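You operate a simulated robot arm through the tools that you are given. There is no shell and no other tool.

You are at the controls of a simulated robot arm. One attempt, no reset.

## Task
Pin the torque arm of gearbox one with the thick pin.
Fine: slacken the clamp knob, swing the arm in, pin it, turn the keeper lever across, tighten the knob. Where these are worked on the way, their far stop is far enough and under half their travel is too little: clamp knob.
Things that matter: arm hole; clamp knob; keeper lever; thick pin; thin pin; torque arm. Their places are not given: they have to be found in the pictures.

It is judged by the outcome, as a careful person would: the job done as asked, and still so three seconds after it is handed in. It fails if anything else is knocked over, pushed out of place, dropped, spilled or broken.

## Robot
A 7-joint arm with a two-finger parallel gripper, fixed in place. Base frame: the origin is at the foot of the arm, x ahead of it, y to its left, z up; the work surface is at about z = 0.65. Readings come in m, rad, newtons and seconds.
Its first joint turns from -2.601 to 2.601 rad. Payload 3.5 kg.
Tool frame: the origin (TCP) lies between the finger pads and is the grasp point; the fingertips stand 0.023 m ahead of it; z points along the fingers, y is the line along which they close. Largest opening 0.094 m; finger width 0.038, thickness 0.01; the body of the gripper, 0.054 by 0.096 m, starts 0.039 m behind the TCP.
Orientation is told as [roll, pitch, yaw] about the base's x, y, z axes, in that order, counted from this pose: with the fingers straight down and closing along the base's y, the tool's x points along the base's -x, its y along +y and its z along -z.

## Interface
- The arm moves only by the tool step_arm. Its argument "rows" is a list of rows, each an object of numbers (a shift or turn left out is 0, a gripper value left out holds the last): "fingers": the gripper command, from -1 (fully open) to 1 (shut), values between in proportion; "tx", "ty", "tz": the shift along the base's x, y, z in m; "rx", "ry", "rz": the turn, a rotation vector about the base's x, y, z in degrees. In form: [{"fingers": .., "tx": .., "ty": .., "tz": .., "rx": .., "ry": .., "rz": ..}, ...]. A call has 1 to 20 rows; each row is the pose to reach, as a shift and turn from the pose commanded when the call began. Each row takes 0.2 s and may step no farther than 0.05 m and 0.15 rad from the row before; otherwise, or with a gripper value out of range, the whole call is refused. Where a pose cannot be reached the arm comes as near as it can. A force on the tool above 90 N (or 10 N above the force at the start of the call, whichever is more), or a blocked arm, ends the call early, and 0.2 s more pass. Each finger travels about 0.153 m/s and halts on what it meets, pressing with about 21 N; the grip force reading is that of the motor and also rises with nothing between the fingers. The clock runs only during rows and for 0.2 s after the last one: add rows that repeat a pose to give the fingers time. It gives the time, the measured TCP pose, the force on the tool (base axes), the opening and the grip force at its end, in the units of the frame above (readings bear some noise), with the torque about the TCP (base axes, N m) and any sound that the robot's microphone picked up, and new pictures: "show" is both (left out), scene, wrist or none.
- Cameras (640 x 400 px; columns grow to the right, rows downward): "scene" is fixed at [0.3992, 0.5004, 1.43]; the picture's right is [0.73, -0.69, 0.00], its down [-0.64, -0.67, -0.37] and it looks along [0.25, 0.27, -0.93] (base axes); focal length 366 px, centre (320, 200). "wrist" rides on the gripper at [0.086, 0.016, -0.074] in the tool frame; the picture's right is [-0.18, 0.98, 0.00], its down [-0.58, -0.11, -0.81] and it looks along [-0.79, -0.15, 0.59] (tool axes); focal length 243 px, centre (320, 200).
- pixel_to_xyz(camera, pixels): for up to 12 pixels [column, row] of the newest picture of that camera ("zoom" is the newest enlarged one), the place [x, y, z] in the base frame of the surface seen there, good to about 0.002 m. The clock stands still meanwhile.
- close_up(camera, box): a new picture of the part [left, top, right, bottom] of that camera's present view, enlarged. The clock stands still meanwhile.
- hand_in(): hands the job in; it is judged then, once.

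Open the gripper and draw the arm clear of the work before you hand the job in, unless the task says otherwise.

The tools are called after "Request:" as name(argument=value, ...) on one line, values as JSON. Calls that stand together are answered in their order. step_arm: Moves the arm, as the interface text tells. Its arguments: {"type":"object","properties":{"rows":{"type":"array","items":{"type":"object","properties":{"fingers":{"type":"number"},"tx":{"type":"number"},"ty":{"type":"number"},"tz":{"type":"number"},"rx":{"type":"number"},"ry":{"type":"number"},"rz":{"type":"number"}}}},"show":{"type":"string","enum":["both","scene","wrist","none"]}},"required":["rows"]} The other tools are called the same way: pixel_to_xyz (camera, pixels) gives the place of the surface under pixels of a picture; close_up (camera, box) takes an enlarged picture of a part of a camera's view; hand_in () hands the job in.

At the start:

```text
clock: 0.0
eef_pos: [0.5106, 0.6048, 0.9976]
tcp_rot: [0.0, -0.001, -0.001]
force: [0.0, -0.3, 0.8]
ft_torque: [0.04, 0.04, 0.01]
width: 0.0941
grasp_force: 0.0
```

scene: 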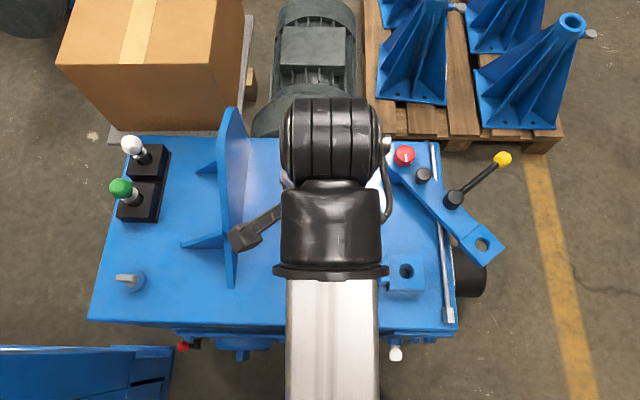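
wrist: 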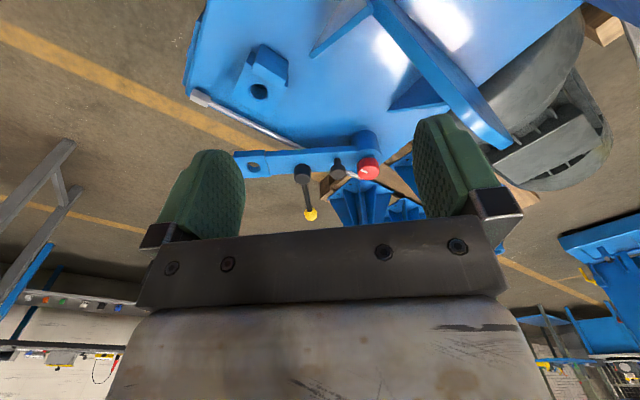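

The arm hides part of the scene; I see a blue swung-out arm with hole at scene (482,246), a bracket hole at (405,271), a red knob at (404,156), a lever with yellow ball at (502,159), and two pins in black stands at (130,150) and (120,190). I take close-ups first.

Request:
close_up(camera="scene", box=[360, 120, 540, 340])

Request:
close_up(camera="scene", box=[80, 110, 300, 300])

Request:
close_up(camera="wrist", box=[180, 30, 460, 240])

Request:
pixel_to_xyz(camera="scene", pixels=[[404, 153], [423, 174], [502, 159], [454, 199], [482, 246], [466, 228], [405, 271], [412, 282], [132, 145], [120, 187], [150, 160], [140, 210]])

```text
1.82 times, centred on (450, 230) of scene
```

zoom: 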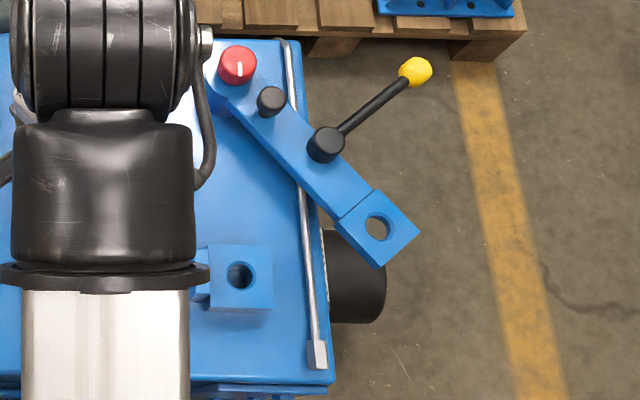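

```text
2.11 times, centred on (190, 205) of scene
```

zoom: 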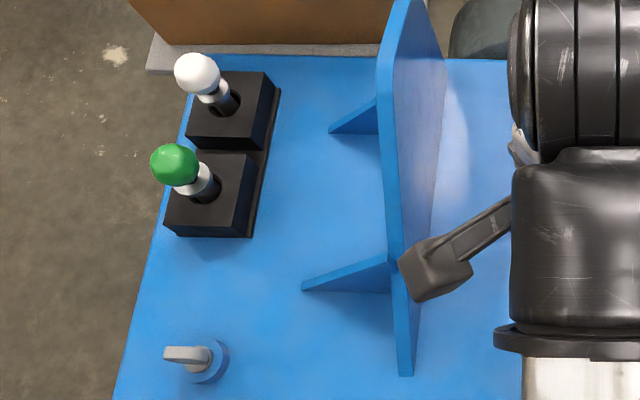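

```text
1.90 times, centred on (320, 135) of wrist
```

zoom: 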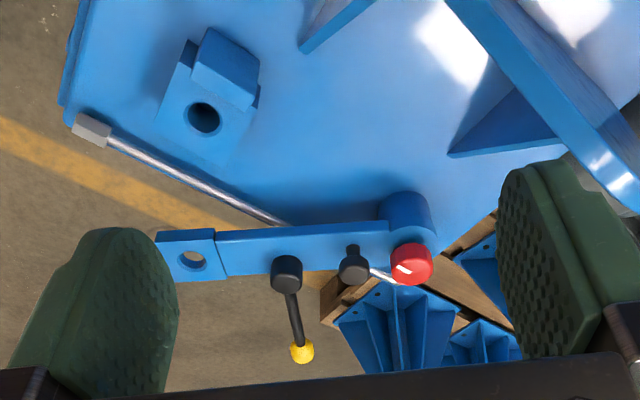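

```text
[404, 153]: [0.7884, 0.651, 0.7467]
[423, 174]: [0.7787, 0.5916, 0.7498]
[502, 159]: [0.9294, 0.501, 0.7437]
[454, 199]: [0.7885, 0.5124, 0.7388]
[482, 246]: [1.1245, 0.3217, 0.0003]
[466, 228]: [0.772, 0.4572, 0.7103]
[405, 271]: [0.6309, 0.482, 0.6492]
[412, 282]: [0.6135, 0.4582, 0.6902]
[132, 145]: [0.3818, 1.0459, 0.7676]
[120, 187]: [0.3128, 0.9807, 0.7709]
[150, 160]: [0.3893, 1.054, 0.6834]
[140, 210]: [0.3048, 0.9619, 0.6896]
```

Two pins stand at left, white-headed near (132,145) and green-headed near (120,187). I zoom in on these and on the other details to tell thick from thin.

Request:
close_up(camera="scene", box=[100, 125, 180, 225])

Request:
close_up(camera="scene", box=[380, 130, 520, 220])

Request:
close_up(camera="scene", box=[0, 300, 200, 400])

Request:
close_up(camera="wrist", box=[230, 140, 400, 230])

```text
4.00 times, centred on (140, 175) of scene
```

zoom: 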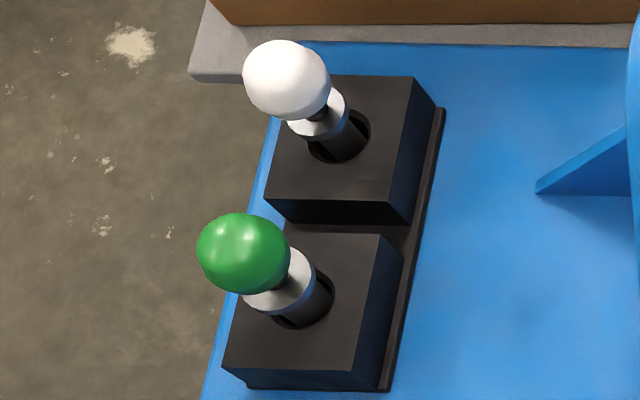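

```text
4.44 times, centred on (450, 175) of scene
```

zoom: 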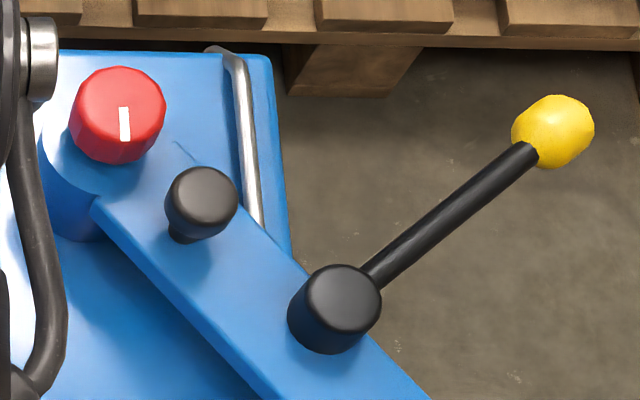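

```text
3.20 times, centred on (100, 350) of scene
```

zoom: 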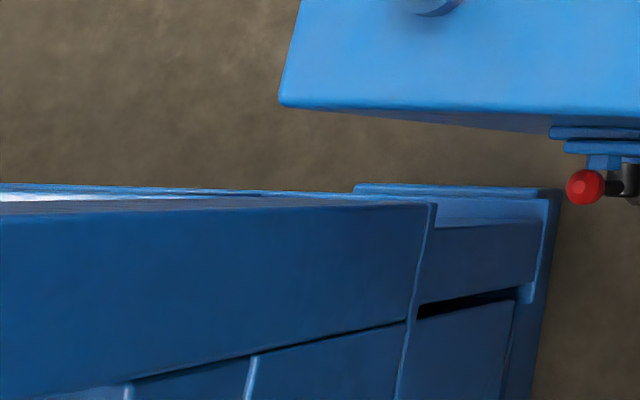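

```text
3.76 times, centred on (315, 185) of wrist
```

zoom: 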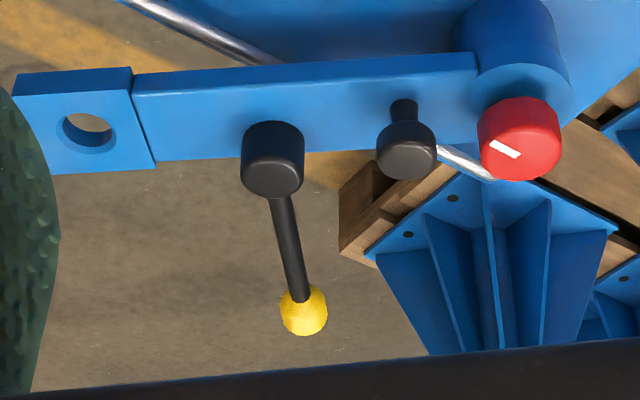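

The green pin's collar and shaft look larger than the white one's, but I want a closer look. I move the wrist toward the pins with a 90° yaw so the wrist camera faces them, which also uncovers the bracket.

Request:
step_arm(rows=[{"tx": -0.02, "ty": 0.01, "rz": 8}, {"tx": -0.04, "ty": 0.02, "rz": 16}, {"tx": -0.06, "ty": 0.03, "rz": 24}, {"tx": -0.08, "ty": 0.04, "rz": 32}, {"tx": -0.1, "ty": 0.05, "rz": 40}, {"tx": -0.12, "ty": 0.06, "rz": 48}, {"tx": -0.14, "ty": 0.07, "rz": 56}, {"tx": -0.16, "ty": 0.08, "rz": 64}, {"tx": -0.18, "ty": 0.09, "rz": 72}, {"tx": -0.19, "ty": 0.1, "tz": -0.02, "rz": 80}, {"tx": -0.2, "ty": 0.1, "tz": -0.04, "rz": 85}])

```text
clock: 2.4
eef_pos: [0.3123, 0.7074, 0.9569]
tcp_rot: [0.0, 0.002, 1.485]
force: [-0.6, 0.1, -0.2]
ft_torque: [0.01, -0.01, -0.04]
width: 0.094
grasp_force: 0.1
```

scene: 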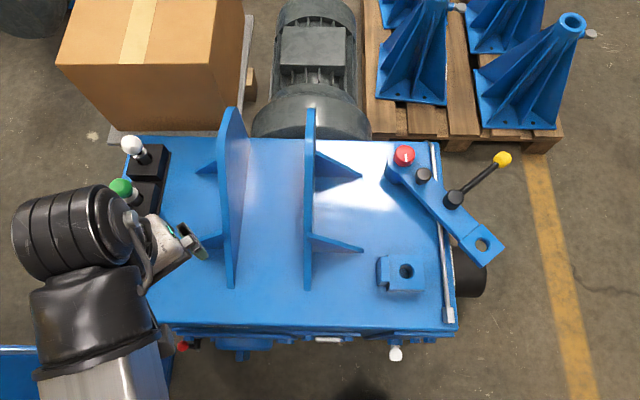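
wrist: 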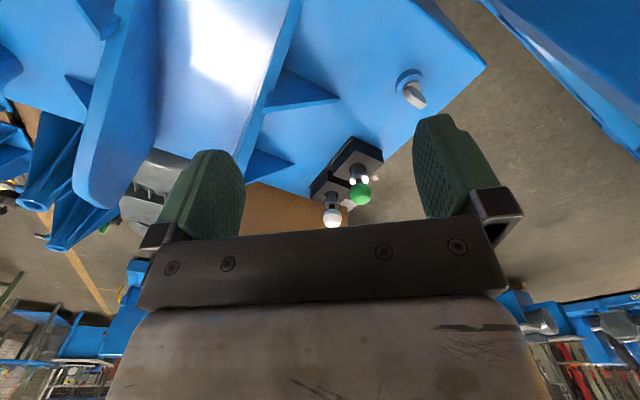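

Now the bracket at scene (402,273) is clear and the wrist sees both pins near (335,190)/(360,180). I zoom in on both.

Request:
close_up(camera="wrist", box=[295, 130, 395, 235])

Request:
close_up(camera="scene", box=[365, 200, 515, 300])

Request:
pixel_to_xyz(camera="scene", pixels=[[393, 287], [395, 266], [418, 266], [421, 287], [382, 262], [384, 278], [463, 245], [486, 265], [502, 246], [483, 228], [440, 205], [425, 190]])

Request:
pixel_to_xyz(camera="wrist", pixels=[[361, 190], [333, 213], [358, 166], [333, 192], [363, 196], [350, 150]])

```text
3.81 times, centred on (345, 182) of wrist
```

zoom: 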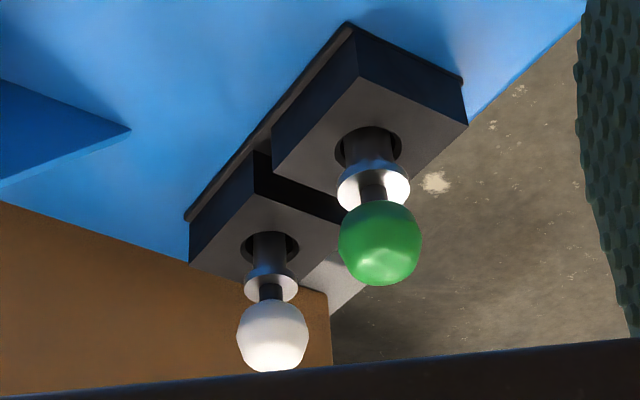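

```text
4.00 times, centred on (440, 250) of scene
```

zoom: 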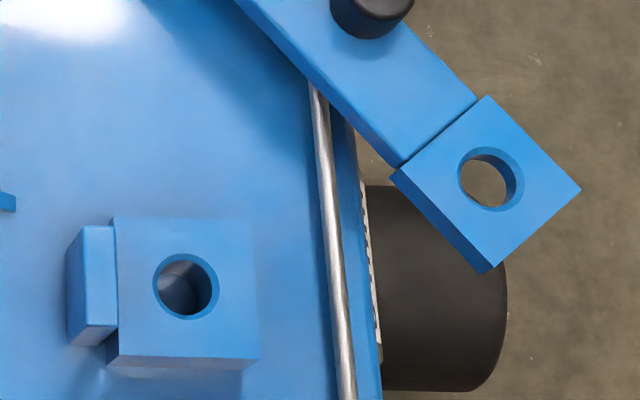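

```text
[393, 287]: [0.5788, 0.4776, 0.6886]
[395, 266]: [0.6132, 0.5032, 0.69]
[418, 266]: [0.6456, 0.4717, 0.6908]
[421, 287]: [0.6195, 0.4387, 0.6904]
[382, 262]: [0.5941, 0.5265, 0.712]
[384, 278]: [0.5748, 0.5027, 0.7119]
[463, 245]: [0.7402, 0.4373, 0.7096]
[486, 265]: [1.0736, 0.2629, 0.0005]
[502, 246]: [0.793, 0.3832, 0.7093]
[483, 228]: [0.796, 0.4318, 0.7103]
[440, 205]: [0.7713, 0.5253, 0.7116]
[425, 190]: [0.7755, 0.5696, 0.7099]
```

```text
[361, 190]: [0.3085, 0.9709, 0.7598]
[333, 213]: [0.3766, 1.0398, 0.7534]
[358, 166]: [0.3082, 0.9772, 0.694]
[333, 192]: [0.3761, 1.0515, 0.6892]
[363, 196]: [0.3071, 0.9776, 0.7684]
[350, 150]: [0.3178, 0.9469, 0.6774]
```

The green pin (wrist zoom ~(370,150)) has the clearly wider shaft and collar, so it is the thick pin. I check the heights of the upright plates before crossing over them to the knob.

Request:
pixel_to_xyz(camera="scene", pixels=[[229, 108], [232, 285], [310, 110], [308, 285], [404, 151], [404, 146], [397, 156], [412, 152], [404, 161], [454, 196], [423, 173], [478, 178]])

Request:
close_up(camera="scene", box=[380, 130, 460, 180])

```text
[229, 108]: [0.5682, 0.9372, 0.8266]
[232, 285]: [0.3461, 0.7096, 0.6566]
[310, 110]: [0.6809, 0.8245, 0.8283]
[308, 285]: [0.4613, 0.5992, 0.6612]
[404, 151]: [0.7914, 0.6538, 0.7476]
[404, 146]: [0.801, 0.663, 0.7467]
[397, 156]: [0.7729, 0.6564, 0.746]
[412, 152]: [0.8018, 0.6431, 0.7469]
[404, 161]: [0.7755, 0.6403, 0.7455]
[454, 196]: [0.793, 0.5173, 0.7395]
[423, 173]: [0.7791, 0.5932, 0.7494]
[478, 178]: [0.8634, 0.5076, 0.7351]
```

```text
8.00 times, centred on (420, 155) of scene
```

zoom: 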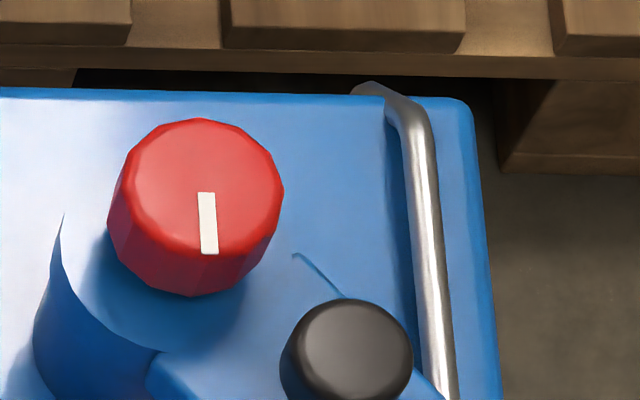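

The knob's top centre is about (0.789, 0.650, 0.747), 41 mm across, plates are up to z 0.83. I travel above them to hover over the knob with closing line along x.

Request:
step_arm(rows=[{"tx": 0.03, "ty": -0.005}, {"tx": 0.07, "ty": -0.01}, {"tx": 0.11, "ty": -0.015}, {"tx": 0.15, "ty": -0.02}, {"tx": 0.19, "ty": -0.025}, {"tx": 0.23, "ty": -0.03}, {"tx": 0.27, "ty": -0.035}, {"tx": 0.31, "ty": -0.04}, {"tx": 0.35, "ty": -0.045}, {"tx": 0.39, "ty": -0.05}, {"tx": 0.43, "ty": -0.055, "tz": -0.02}, {"tx": 0.46, "ty": -0.057, "tz": -0.04}, {"tx": 0.477, "ty": -0.057, "tz": -0.07}, {"tx": 0.477, "ty": -0.057, "tz": -0.08, "fingers": -0.4}])

```text
clock: 5.4
eef_pos: [0.7876, 0.6481, 0.8764]
tcp_rot: [0.0, 0.0, 1.483]
force: [-0.2, 0.0, -0.7]
ft_torque: [0.0, -0.01, 0.0]
width: 0.0657
grasp_force: 0.0
```

scene: 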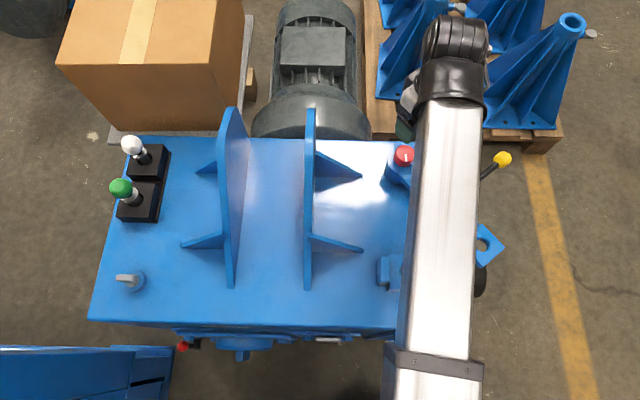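
wrist: 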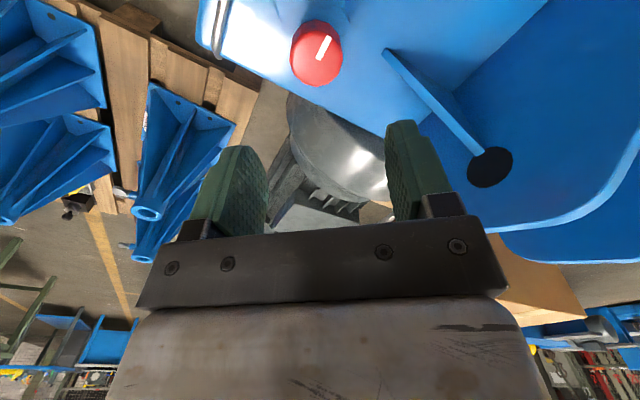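

Pose reached with tool vertical. The wrist camera sees the knob at (316,52); I measure it from this second view.

Request:
pixel_to_xyz(camera="wrist", pixels=[[321, 48], [300, 45], [340, 52], [318, 66], [324, 30]])

Request:
close_up(camera="wrist", box=[270, 0, 370, 100])

```text
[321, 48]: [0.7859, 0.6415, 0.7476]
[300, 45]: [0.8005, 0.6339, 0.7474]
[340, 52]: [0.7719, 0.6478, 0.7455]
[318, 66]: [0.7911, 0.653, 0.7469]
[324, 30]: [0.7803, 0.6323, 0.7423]
```

```text
4.00 times, centred on (320, 50) of wrist
```

zoom: 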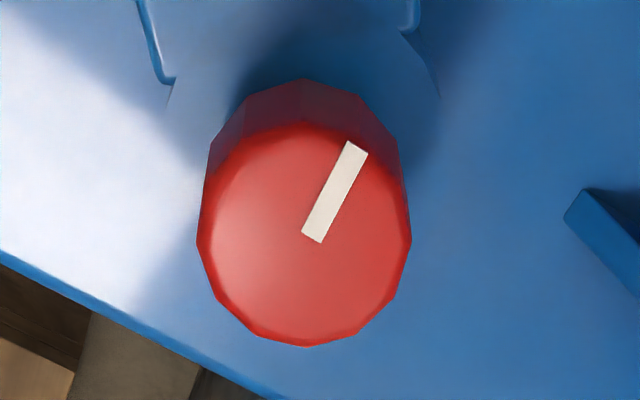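

Centre confirmed near (0.789, 0.650). I descend over the knob to TCP z≈0.742 and close on it.

Request:
step_arm(rows=[{"tx": 0.001, "ty": 0.002, "tz": -0.03}, {"tx": 0.001, "ty": 0.002, "tz": -0.06}, {"tx": 0.001, "ty": 0.002, "tz": -0.09}, {"tx": 0.001, "ty": 0.002, "tz": -0.115}, {"tx": 0.001, "ty": 0.002, "tz": -0.133}, {"tx": 0.001, "ty": 0.002, "tz": -0.133}])

```text
clock: 6.8
eef_pos: [0.7893, 0.65, 0.745]
tcp_rot: [-0.002, 0.0, 1.482]
force: [-0.1, -0.3, -0.7]
ft_torque: [-0.01, 0.03, 0.02]
width: 0.0659
grasp_force: 0.0
```

scene: 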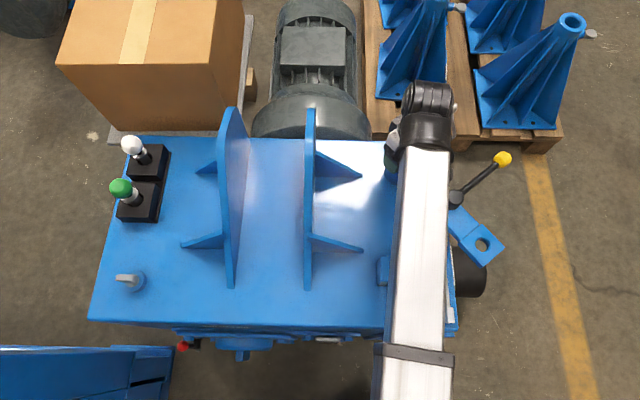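
wrist: 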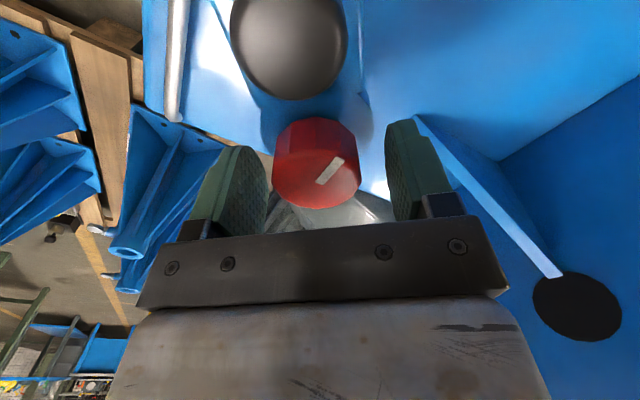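

The knob at wrist (317,165) sits between the fingers. I close on it.

Request:
step_arm(rows=[{"fingers": 0.2}, {"fingers": 0.3}, {"fingers": 0.3}], show="wrist")

```text
clock: 7.6
eef_pos: [0.7914, 0.6504, 0.7459]
tcp_rot: [-0.002, 0.0, 1.483]
force: [19.9, 0.9, -0.3]
ft_torque: [0.2, -0.3, 0.14]
width: 0.0433
grasp_force: 45.3
```

wrist: 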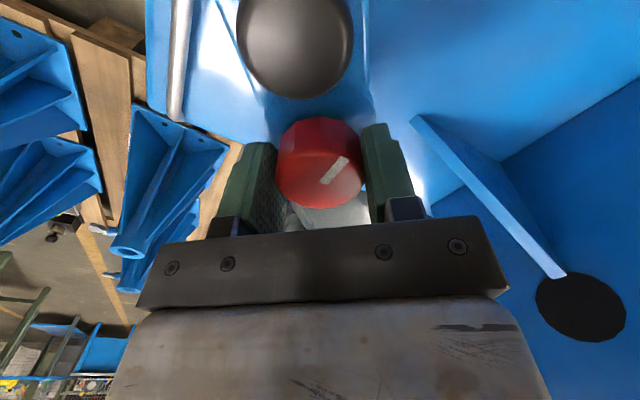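

Gripped (width 0.043) with a 20 N side push along x, so the true centre is a little further +x. I ease x by 3 mm and start turning counter-clockwise to slacken.

Request:
step_arm(rows=[{"tx": 0.003}, {"tx": 0.003, "rz": 5}, {"tx": 0.003, "rz": 10}, {"tx": 0.003, "rz": 15}], show="wrist")

```text
clock: 8.6
eef_pos: [0.7926, 0.6504, 0.7457]
tcp_rot: [-0.001, -0.001, 1.746]
force: [6.6, -3.4, 7.4]
ft_torque: [-0.49, 0.14, -0.03]
width: 0.043
grasp_force: 44.8
```

wrist: 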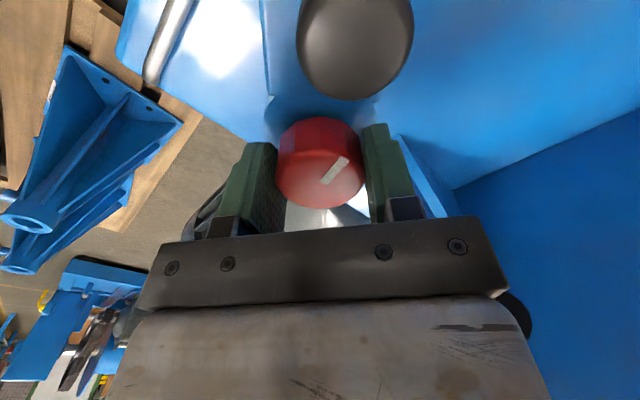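

The mark keeps its place relative to the gripper, so the knob is turning with little torque. I continue counter-clockwise.

Request:
step_arm(rows=[{"tx": 0.001, "rz": 7}, {"tx": 0.001, "rz": 14}, {"tx": 0.001, "rz": 21}, {"tx": 0.001, "rz": 28}, {"tx": 0.001, "rz": 35}, {"tx": 0.001, "rz": 42}, {"tx": 0.001, "rz": 49}], show="wrist")

```text
clock: 10.2
eef_pos: [0.7926, 0.6508, 0.7455]
tcp_rot: [-0.002, -0.001, 2.602]
force: [-14.9, -6.9, 5.8]
ft_torque: [0.43, 0.27, 0.04]
width: 0.0423
grasp_force: 44.9
```

wrist: 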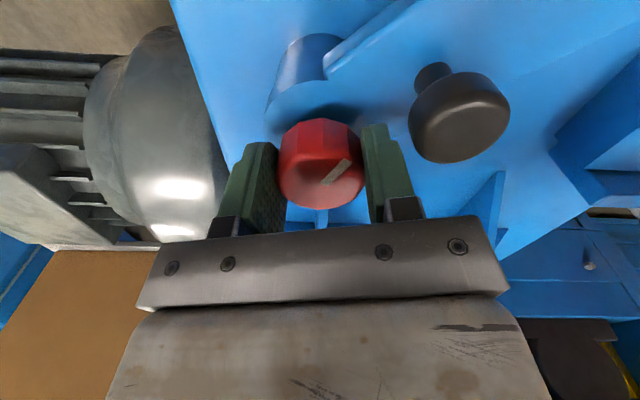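

Knob has followed for about 64°. I centre x back by ~2 mm and continue turning.

Request:
step_arm(rows=[{"tx": -0.002, "ty": -0.001, "rz": 6}, {"tx": -0.002, "ty": -0.001, "rz": 12}, {"tx": -0.002, "ty": -0.001, "rz": 18}, {"tx": -0.002, "ty": -0.001, "rz": 24}, {"tx": -0.002, "ty": -0.001, "rz": 30}])

```text
clock: 11.4
eef_pos: [0.7933, 0.6509, 0.7442]
tcp_rot: [-0.001, 0.003, 3.125]
force: [16.5, 6.9, 17.4]
ft_torque: [-0.3, 0.65, -0.04]
width: 0.0423
grasp_force: 44.8
```

scene: 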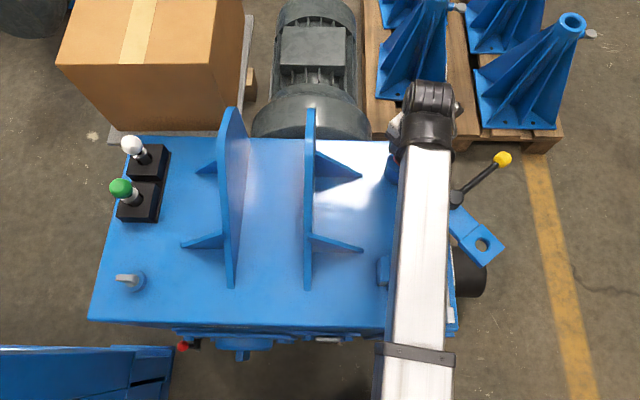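
wrist: 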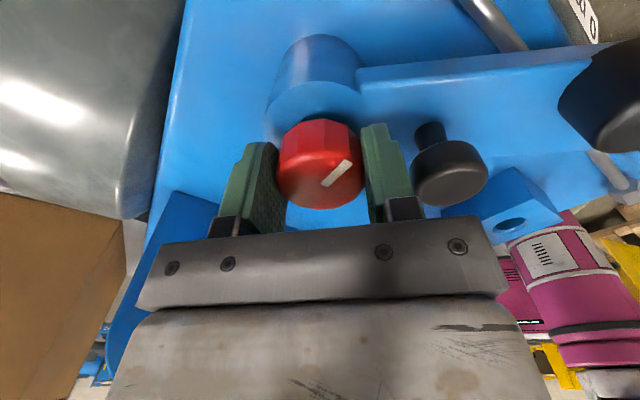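

Still following, about 94° turned, no stop felt yet. I continue in smaller pieces watching the torque.

Request:
step_arm(rows=[{"tx": 0.002, "rz": 5}, {"tx": 0.002, "rz": 10}, {"tx": 0.002, "rz": 15}, {"tx": 0.002, "rz": 20}, {"tx": 0.002, "rz": 25}], show="wrist")

```text
clock: 12.6
eef_pos: [0.7935, 0.6502, 0.7432]
tcp_rot: [-0.003, 0.002, -2.722]
force: [9.9, 22.7, 23.6]
ft_torque: [-0.24, -0.15, 0.0]
width: 0.0421
grasp_force: 45.2
```

wrist: 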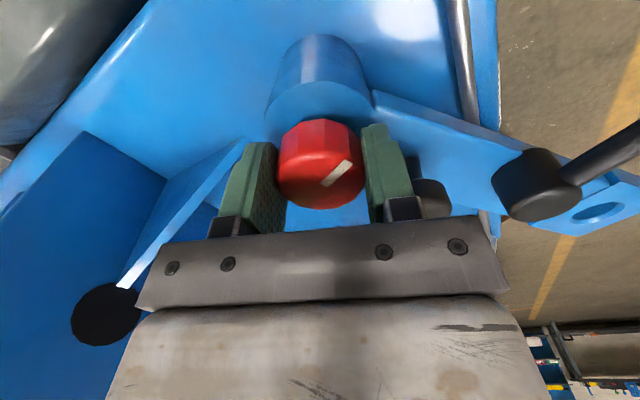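

About 119° turned and still following; I continue.

Request:
step_arm(rows=[{"rz": 5, "tz": 0.001}, {"rz": 10, "tz": 0.001}, {"rz": 15, "tz": 0.001}, {"rz": 20, "tz": 0.001}, {"rz": 25, "tz": 0.001}], show="wrist")

```text
clock: 13.8
eef_pos: [0.7856, 0.6546, 0.7446]
tcp_rot: [0.012, -0.003, -2.614]
force: [26.0, -39.9, -5.3]
ft_torque: [-0.06, 0.3, -0.21]
width: 0.0542
grasp_force: 23.8
out of reach, approached as far as the arm can: row 2, 3, 4, 5
```

wrist: 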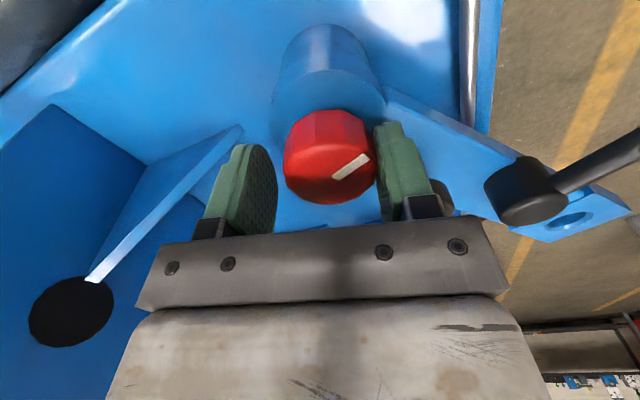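

The wrist joint hit its limit (yaw ≈ −2.65) after ~125°. I open the fingers, raise off the knob, and turn back for a regrasp.

Request:
step_arm(rows=[{"rz": -7, "fingers": -0.4}, {"rz": -14, "fingers": -0.4}, {"rz": -21, "fingers": -0.4}, {"rz": -25, "tz": 0.02}, {"rz": -25, "tz": 0.05}, {"rz": -25, "tz": 0.06}])

```text
clock: 15.2
eef_pos: [0.7872, 0.6591, 0.8053]
tcp_rot: [0.002, 0.0, -3.049]
force: [0.0, -0.4, 0.5]
ft_torque: [-0.01, -0.03, 0.0]
width: 0.0656
grasp_force: 0.1
```

scene: 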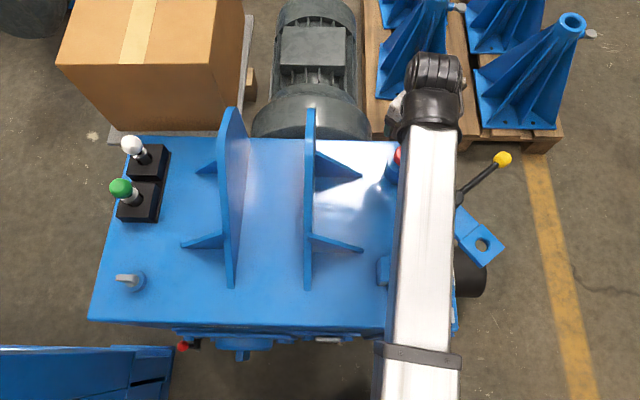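
wrist: 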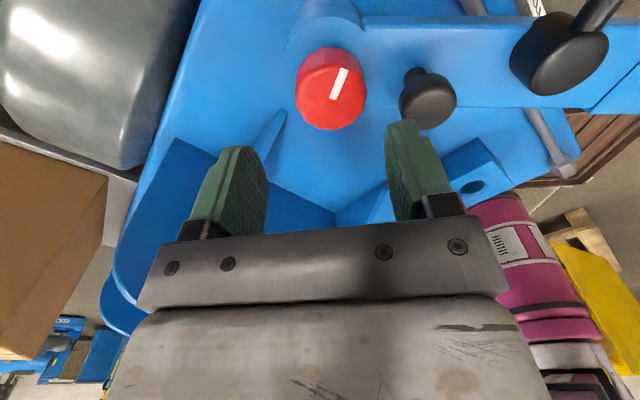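

I check the mark's direction now: wrist mark from about (335,97) to (342,72).

Request:
close_up(camera="wrist", box=[280, 35, 380, 135])

Request:
pixel_to_xyz(camera="wrist", pixels=[[334, 97], [342, 71], [332, 95], [299, 95], [364, 92], [330, 126]])

```text
4.00 times, centred on (330, 85) of wrist
```

zoom: 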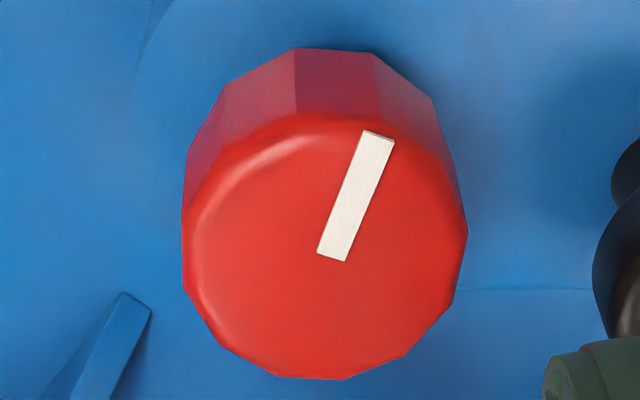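

```text
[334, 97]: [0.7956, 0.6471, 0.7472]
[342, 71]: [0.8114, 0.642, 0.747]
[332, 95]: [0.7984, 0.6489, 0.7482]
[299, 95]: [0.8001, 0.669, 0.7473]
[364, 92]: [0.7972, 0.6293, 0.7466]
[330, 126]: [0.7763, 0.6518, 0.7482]
```

The mark now points to azimuth ≈ −18°, i.e. ~116° turned. I wind the wrist back 120° above the knob and recentre for a second bite.

Request:
step_arm(rows=[{"rz": -8}, {"rz": -16}, {"rz": -24}, {"rz": -32}, {"rz": -40}, {"rz": -48}, {"rz": -56}, {"rz": -64}, {"rz": -72}, {"rz": -80}, {"rz": -88}, {"rz": -96}, {"rz": -104}, {"rz": -112, "tx": 0.005, "ty": -0.009}, {"rz": -120, "tx": 0.005, "ty": -0.009}])

```text
clock: 18.4
eef_pos: [0.792, 0.6481, 0.8058]
tcp_rot: [0.003, -0.001, 1.137]
force: [-0.3, 0.1, -0.5]
ft_torque: [0.0, 0.02, 0.03]
width: 0.066
grasp_force: 0.0
```

scene: 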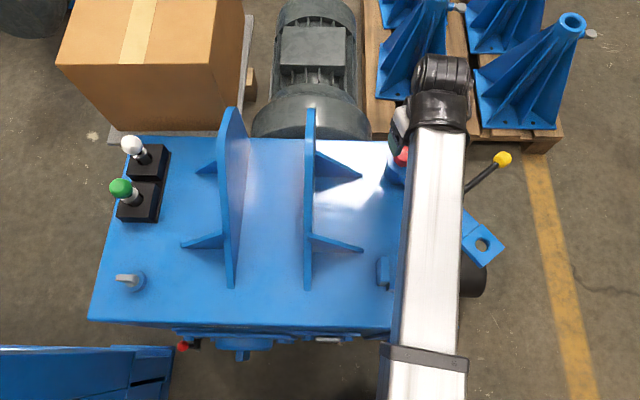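
wrist: 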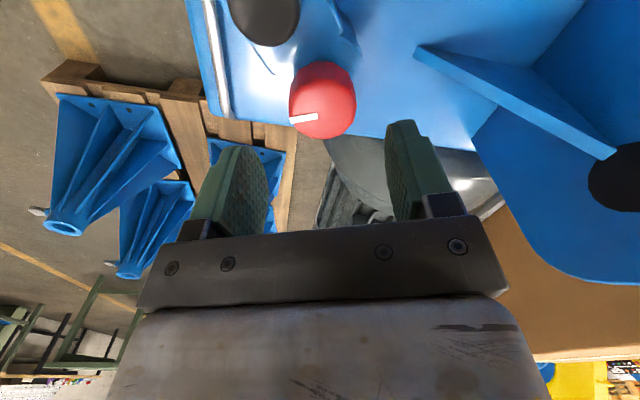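

The knob at (323,105) lies midway between the fingers. I descend 6 cm and close.

Request:
step_arm(rows=[{"ty": 0.002, "tz": -0.03}, {"ty": 0.002, "tz": -0.06}, {"ty": 0.002, "tz": -0.06}, {"ty": 0.002, "tz": -0.06, "fingers": 0.2}, {"ty": 0.002, "tz": -0.06, "fingers": 0.3}, {"ty": 0.002, "tz": -0.06, "fingers": 0.3}], show="wrist")

```text
clock: 19.8
eef_pos: [0.7915, 0.6508, 0.7458]
tcp_rot: [0.004, -0.002, 1.139]
force: [-0.1, -0.9, -0.7]
ft_torque: [-0.07, -0.77, 0.01]
width: 0.044
grasp_force: 45.0
```

wrist: 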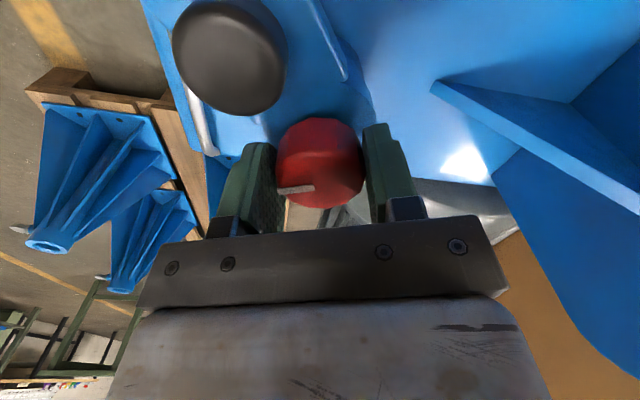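

Gripped cleanly and centred (near-zero side force). I continue counter-clockwise, watching whether the mark (295,190) keeps station.

Request:
step_arm(rows=[{"rz": 7}, {"rz": 14}, {"rz": 21}, {"rz": 28}, {"rz": 35}, {"rz": 42}], show="wrist")

```text
clock: 21.2
eef_pos: [0.7921, 0.6508, 0.7462]
tcp_rot: [0.001, 0.0, 1.875]
force: [6.7, 1.9, 13.3]
ft_torque: [0.09, -0.29, -0.02]
width: 0.0439
grasp_force: 45.3
```

wrist: 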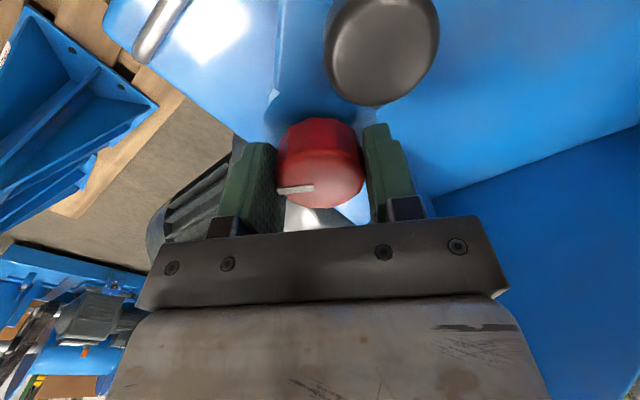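

Still following (total ≈158°). Continue.

Request:
step_arm(rows=[{"rz": 7}, {"rz": 14}, {"rz": 21}, {"rz": 28}, {"rz": 35}, {"rz": 42}], show="wrist")

```text
clock: 22.6
eef_pos: [0.7914, 0.6508, 0.7434]
tcp_rot: [0.002, -0.001, 2.609]
force: [14.1, 13.2, 1.5]
ft_torque: [0.5, -0.49, -0.13]
width: 0.0427
grasp_force: 45.3
```

wrist: 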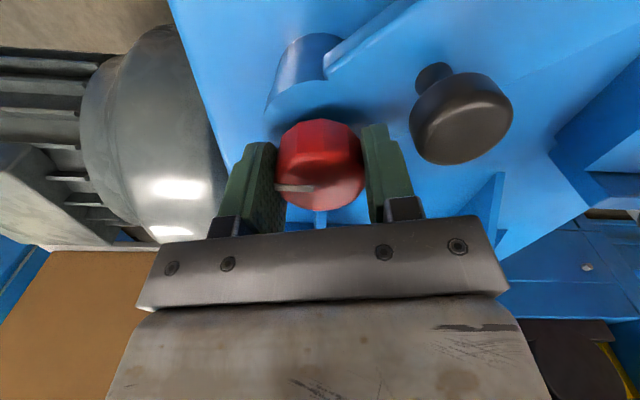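

Total ≈200°, still following. Continue toward the wrist limit.

Request:
step_arm(rows=[{"rz": 7}, {"rz": 14}, {"rz": 21}, {"rz": 28}, {"rz": 35}, {"rz": 42}, {"rz": 48}], show="wrist")

```text
clock: 24.2
eef_pos: [0.7915, 0.6512, 0.7434]
tcp_rot: [0.003, -0.001, -2.838]
force: [0.7, 19.8, -0.5]
ft_torque: [0.87, 0.0, -0.61]
width: 0.0441
grasp_force: 44.9
```

wrist: 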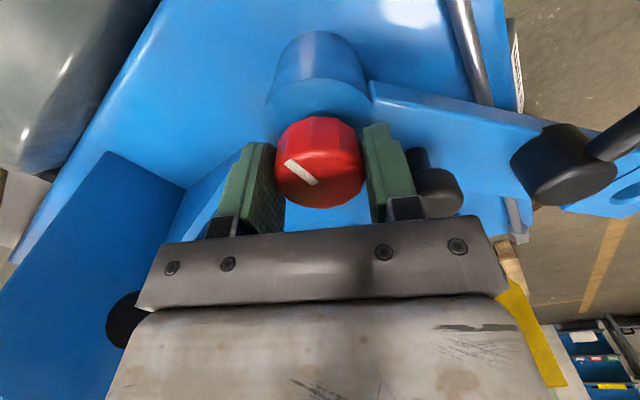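

The mark now lags the gripper (from pointing left to up-left) and torque rose to 0.6 Nm: the knob is at its far stop. I release and rise.

Request:
step_arm(rows=[{"fingers": -0.4}, {"fingers": -0.4}, {"tz": 0.03}, {"tz": 0.06}, {"tz": 0.1}, {"tz": 0.13, "rz": -8}, {"tz": 0.13, "rz": -16}])

```text
clock: 25.8
eef_pos: [0.7918, 0.6496, 0.8762]
tcp_rot: [0.002, 0.001, -3.119]
force: [0.4, -0.3, 0.2]
ft_torque: [-0.01, -0.01, -0.01]
width: 0.0657
grasp_force: 0.1
```

scene: 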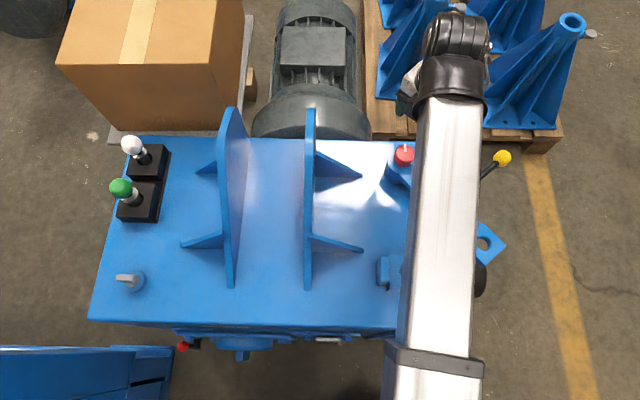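
wrist: 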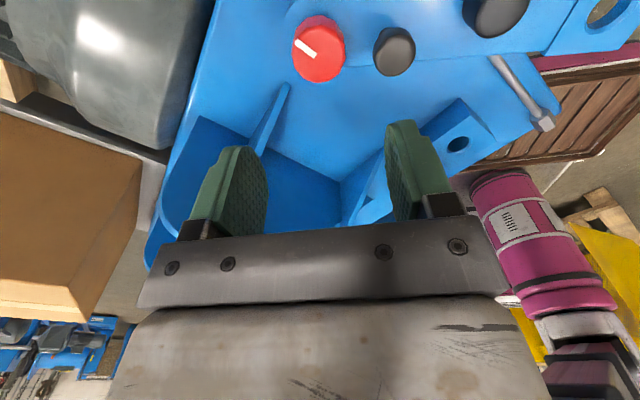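

The knob mark at (305,50) has moved to the far stop. Next I swing the arm: I'll move closed fingers to the outer (+x) side of the arm tip, at about (0.832, 0.404), still high.

Request:
step_arm(rows=[{"rz": -8, "tx": 0.003, "ty": -0.02, "fingers": 1}, {"rz": -16, "tx": 0.006, "ty": -0.04}, {"rz": -24, "tx": 0.01, "ty": -0.06}, {"rz": -32, "tx": 0.013, "ty": -0.08}, {"rz": -40, "tx": 0.016, "ty": -0.1}, {"rz": -48, "tx": 0.02, "ty": -0.12}, {"rz": -56, "tx": 0.023, "ty": -0.14}, {"rz": -64, "tx": 0.026, "ty": -0.16}, {"rz": -72, "tx": 0.03, "ty": -0.18}, {"rz": -80, "tx": 0.033, "ty": -0.2}, {"rz": -88, "tx": 0.037, "ty": -0.22}, {"rz": -97, "tx": 0.042, "ty": -0.245}, {"rz": -97, "tx": 0.042, "ty": -0.245}])

```text
refused: row 12 steps farther than a row can; nothing moved
```

The last turn step was too large; I split it.

Request:
step_arm(rows=[{"rz": -8, "tx": 0.003, "ty": -0.02, "fingers": 1}, {"rz": -16, "tx": 0.006, "ty": -0.04}, {"rz": -24, "tx": 0.01, "ty": -0.06}, {"rz": -32, "tx": 0.013, "ty": -0.08}, {"rz": -40, "tx": 0.016, "ty": -0.1}, {"rz": -48, "tx": 0.02, "ty": -0.12}, {"rz": -56, "tx": 0.023, "ty": -0.14}, {"rz": -64, "tx": 0.026, "ty": -0.16}, {"rz": -72, "tx": 0.03, "ty": -0.18}, {"rz": -80, "tx": 0.033, "ty": -0.2}, {"rz": -88, "tx": 0.037, "ty": -0.22}, {"rz": -94, "tx": 0.042, "ty": -0.245}, {"rz": -97, "tx": 0.042, "ty": -0.245}])

```text
clock: 28.6
eef_pos: [0.8336, 0.4039, 0.8755]
tcp_rot: [0.003, 0.001, 1.47]
force: [0.1, -0.6, 0.2]
ft_torque: [0.01, 0.01, 0.0]
width: 0.0003
grasp_force: 20.7
```

scene: 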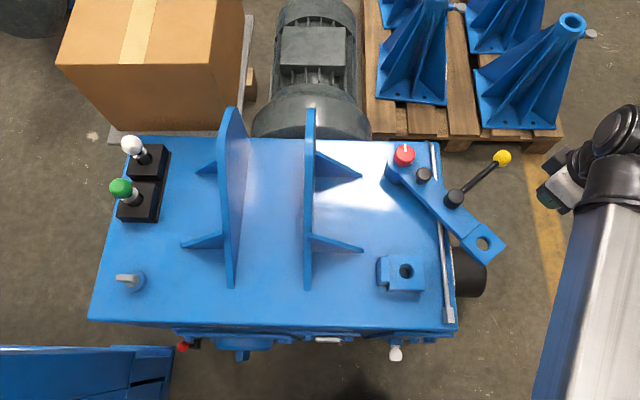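
wrist: 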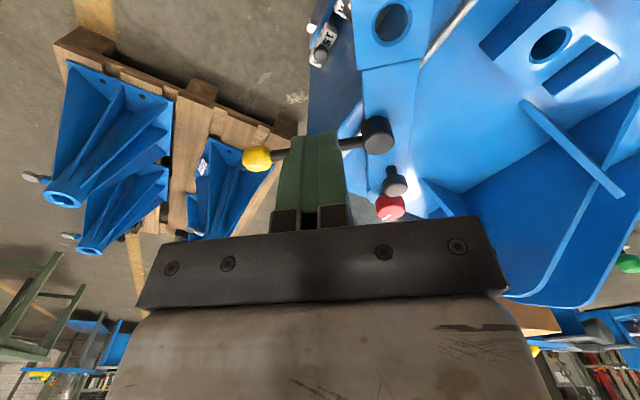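

Scene now shows everything clear: arm hole at (484,244), bracket hole (406,271). I measure edges of the arm tip and zoom.

Request:
close_up(camera="scene", box=[370, 140, 520, 300])

Request:
pixel_to_xyz(camera="scene", pixels=[[465, 244], [484, 228], [504, 245], [486, 262], [448, 310], [441, 230], [436, 150], [454, 196], [502, 157], [480, 176], [404, 153], [396, 310]])

Request:
pixel_to_xyz(camera="wrist", pixels=[[358, 66], [424, 52], [392, 22], [376, 135], [551, 45], [389, 208], [256, 155], [394, 184]])

```text
2.50 times, centred on (445, 220) of scene
```

zoom: 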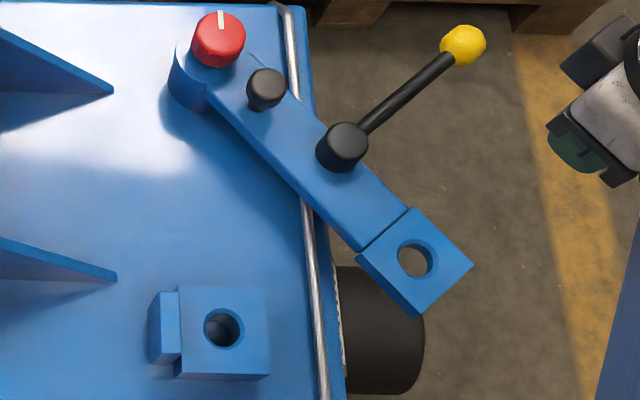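

```text
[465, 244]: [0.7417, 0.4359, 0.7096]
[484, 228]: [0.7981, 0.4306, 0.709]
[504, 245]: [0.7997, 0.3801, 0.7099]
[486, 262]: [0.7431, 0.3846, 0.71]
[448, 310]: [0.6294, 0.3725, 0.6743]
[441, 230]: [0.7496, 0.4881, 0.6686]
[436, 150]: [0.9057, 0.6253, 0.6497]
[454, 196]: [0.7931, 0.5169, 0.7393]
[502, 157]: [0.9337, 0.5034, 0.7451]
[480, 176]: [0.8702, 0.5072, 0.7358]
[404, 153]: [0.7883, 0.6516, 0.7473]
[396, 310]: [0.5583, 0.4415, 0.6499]
```

```text
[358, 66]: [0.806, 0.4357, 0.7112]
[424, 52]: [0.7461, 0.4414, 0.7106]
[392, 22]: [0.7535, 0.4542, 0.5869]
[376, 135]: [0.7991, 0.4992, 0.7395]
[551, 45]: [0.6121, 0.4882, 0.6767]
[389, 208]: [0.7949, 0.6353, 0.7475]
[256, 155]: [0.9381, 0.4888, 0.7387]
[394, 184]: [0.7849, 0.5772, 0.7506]
```

Tip centre ≈(0.771,0.408), outer edge x≈0.80–0.806; fingers' inner face at 0.823 gives clearance. I descend so fingertips sit at z≈0.699, just above the bracket height.

Request:
step_arm(rows=[{"tz": -0.04}, {"tz": -0.08}, {"tz": -0.11}, {"tz": -0.135}, {"tz": -0.154}, {"tz": -0.154}])

```text
clock: 30.0
eef_pos: [0.8326, 0.4044, 0.7197]
tcp_rot: [0.003, 0.001, 1.472]
force: [-0.7, -0.2, 0.6]
ft_torque: [0.01, 0.03, 0.01]
width: 0.0
grasp_force: 21.6
```

scene: 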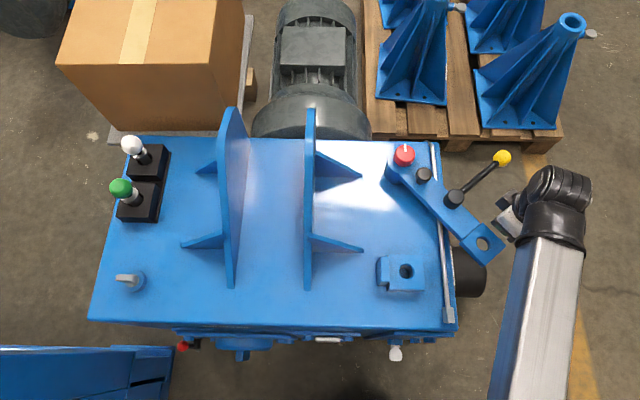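
wrist: 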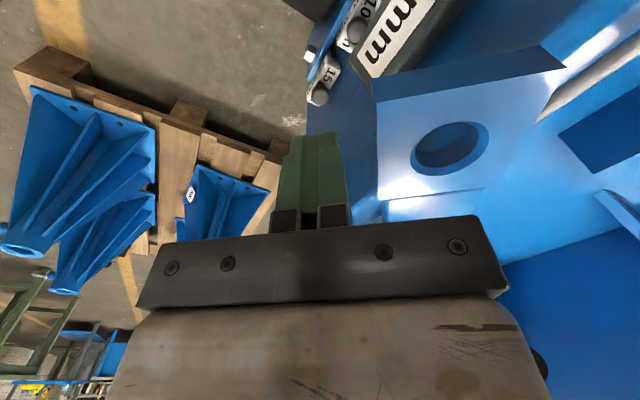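

Position good: fingers beside the tip. I push along the arc around the pivot (0.7915,0.6505), turning the wrist along, first to about the two-thirds point.

Request:
step_arm(rows=[{"tx": -0.012, "ty": 0.0005}, {"tx": -0.0243, "ty": 0.001}, {"tx": -0.035, "ty": 0.0007, "rz": -1.7}, {"tx": -0.0458, "ty": 0.0005, "rz": -4.2}, {"tx": -0.0565, "ty": 0.001, "rz": -6.7}, {"tx": -0.0672, "ty": 0.0018, "rz": -9.2}, {"tx": -0.0778, "ty": 0.0032, "rz": -11.7}, {"tx": -0.0884, "ty": 0.005, "rz": -14.2}, {"tx": -0.0989, "ty": 0.0073, "rz": -16.7}, {"tx": -0.1093, "ty": 0.01, "rz": -19.2}, {"tx": -0.1196, "ty": 0.0132, "rz": -21.7}, {"tx": -0.1297, "ty": 0.0168, "rz": -24.2}])

```text
clock: 32.6
eef_pos: [0.7024, 0.4218, 0.7211]
tcp_rot: [0.003, 0.0, 1.049]
force: [0.1, -0.5, 0.1]
ft_torque: [-0.03, 0.02, 0.0]
width: 0.0001
grasp_force: 20.4
```

scene: 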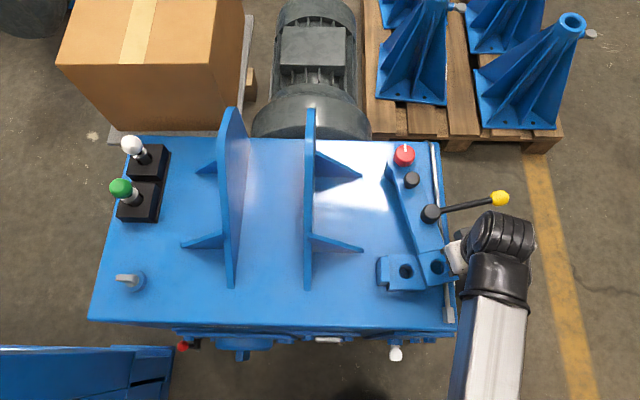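
wrist: 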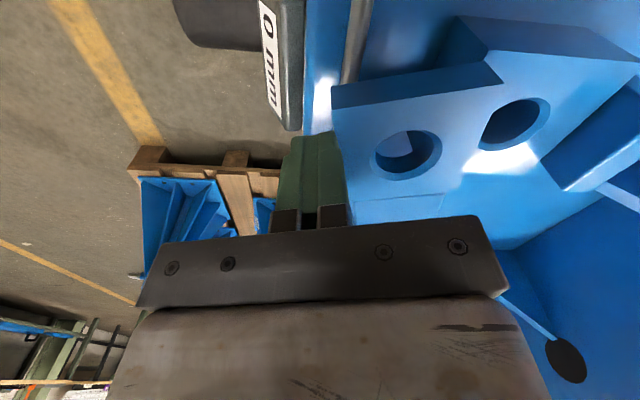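

The arm swings with the push; hole at scene (437,268) approaching the bracket hole (405,271). I continue slowly toward the stop.

Request:
step_arm(rows=[{"tx": -0.0099, "ty": 0.0041, "rz": -2.5}, {"tx": -0.0197, "ty": 0.0085, "rz": -5}, {"tx": -0.0292, "ty": 0.0135, "rz": -7.5}, {"tx": -0.0385, "ty": 0.0189, "rz": -10}, {"tx": -0.0439, "ty": 0.0223, "rz": -11.5}, {"tx": -0.0493, "ty": 0.0257, "rz": -13}, {"tx": -0.0529, "ty": 0.0282, "rz": -14}, {"tx": -0.0564, "ty": 0.0307, "rz": -15}])

```text
clock: 34.4
eef_pos: [0.651, 0.4506, 0.7207]
tcp_rot: [-0.001, -0.002, 0.785]
force: [19.0, -13.9, 2.9]
ft_torque: [-0.19, -0.32, 0.15]
width: 0.0003
grasp_force: 21.5
```

scene: 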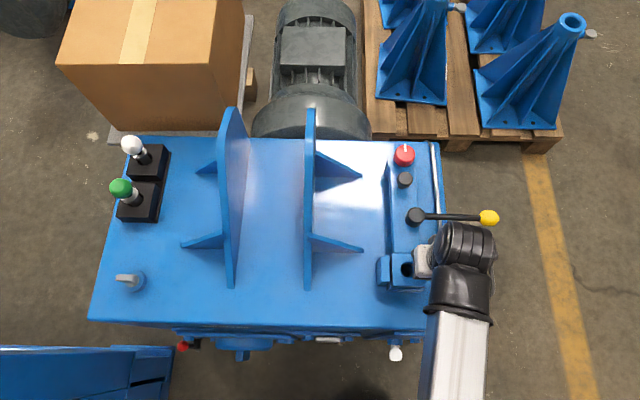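
wrist: 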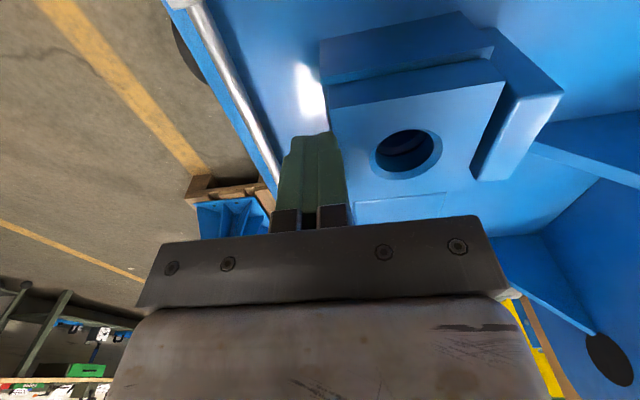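

Force 23 N against the push: the arm has met the stop. I zoom to check hole alignment.

Request:
close_up(camera="wrist", box=[340, 60, 580, 210])

Request:
close_up(camera="scene", box=[370, 200, 450, 300])

```text
2.67 times, centred on (460, 135) of wrist
```

zoom: 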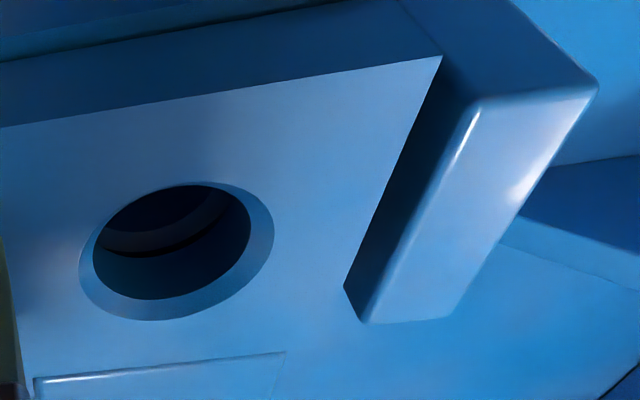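

```text
4.00 times, centred on (410, 250) of scene
```

zoom: 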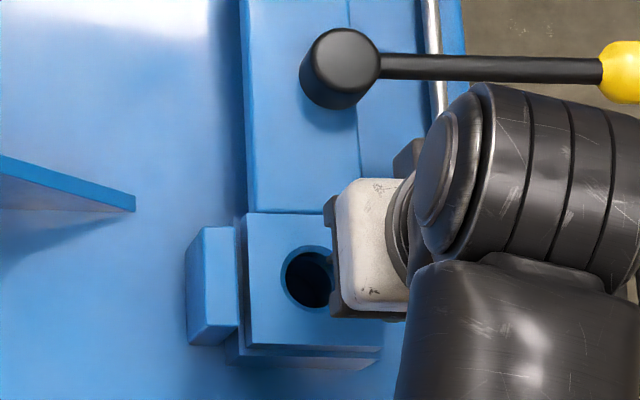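

Alignment looks close but a small gap to the stop block is visible. I press 3 mm further to see whether the arm still moves.

Request:
step_arm(rows=[{"tx": -0.001, "ty": 0.001}, {"tx": -0.002, "ty": 0.002}, {"tx": -0.002, "ty": 0.002}])

```text
clock: 35.2
eef_pos: [0.6502, 0.4501, 0.721]
tcp_rot: [-0.014, 0.003, 0.787]
force: [57.7, -43.5, 5.7]
ft_torque: [-0.53, -0.73, 0.33]
width: 0.0003
grasp_force: 21.4
```

scene: 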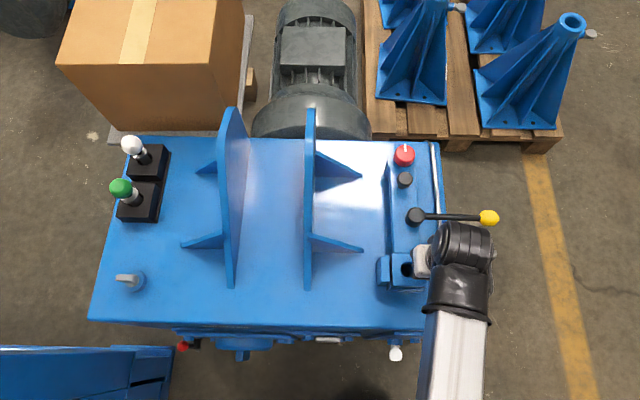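
wrist: 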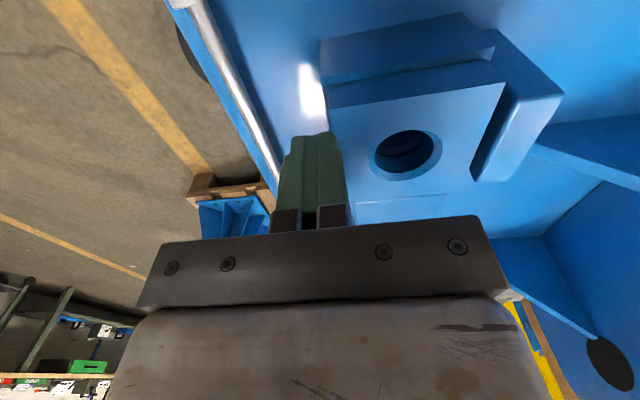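

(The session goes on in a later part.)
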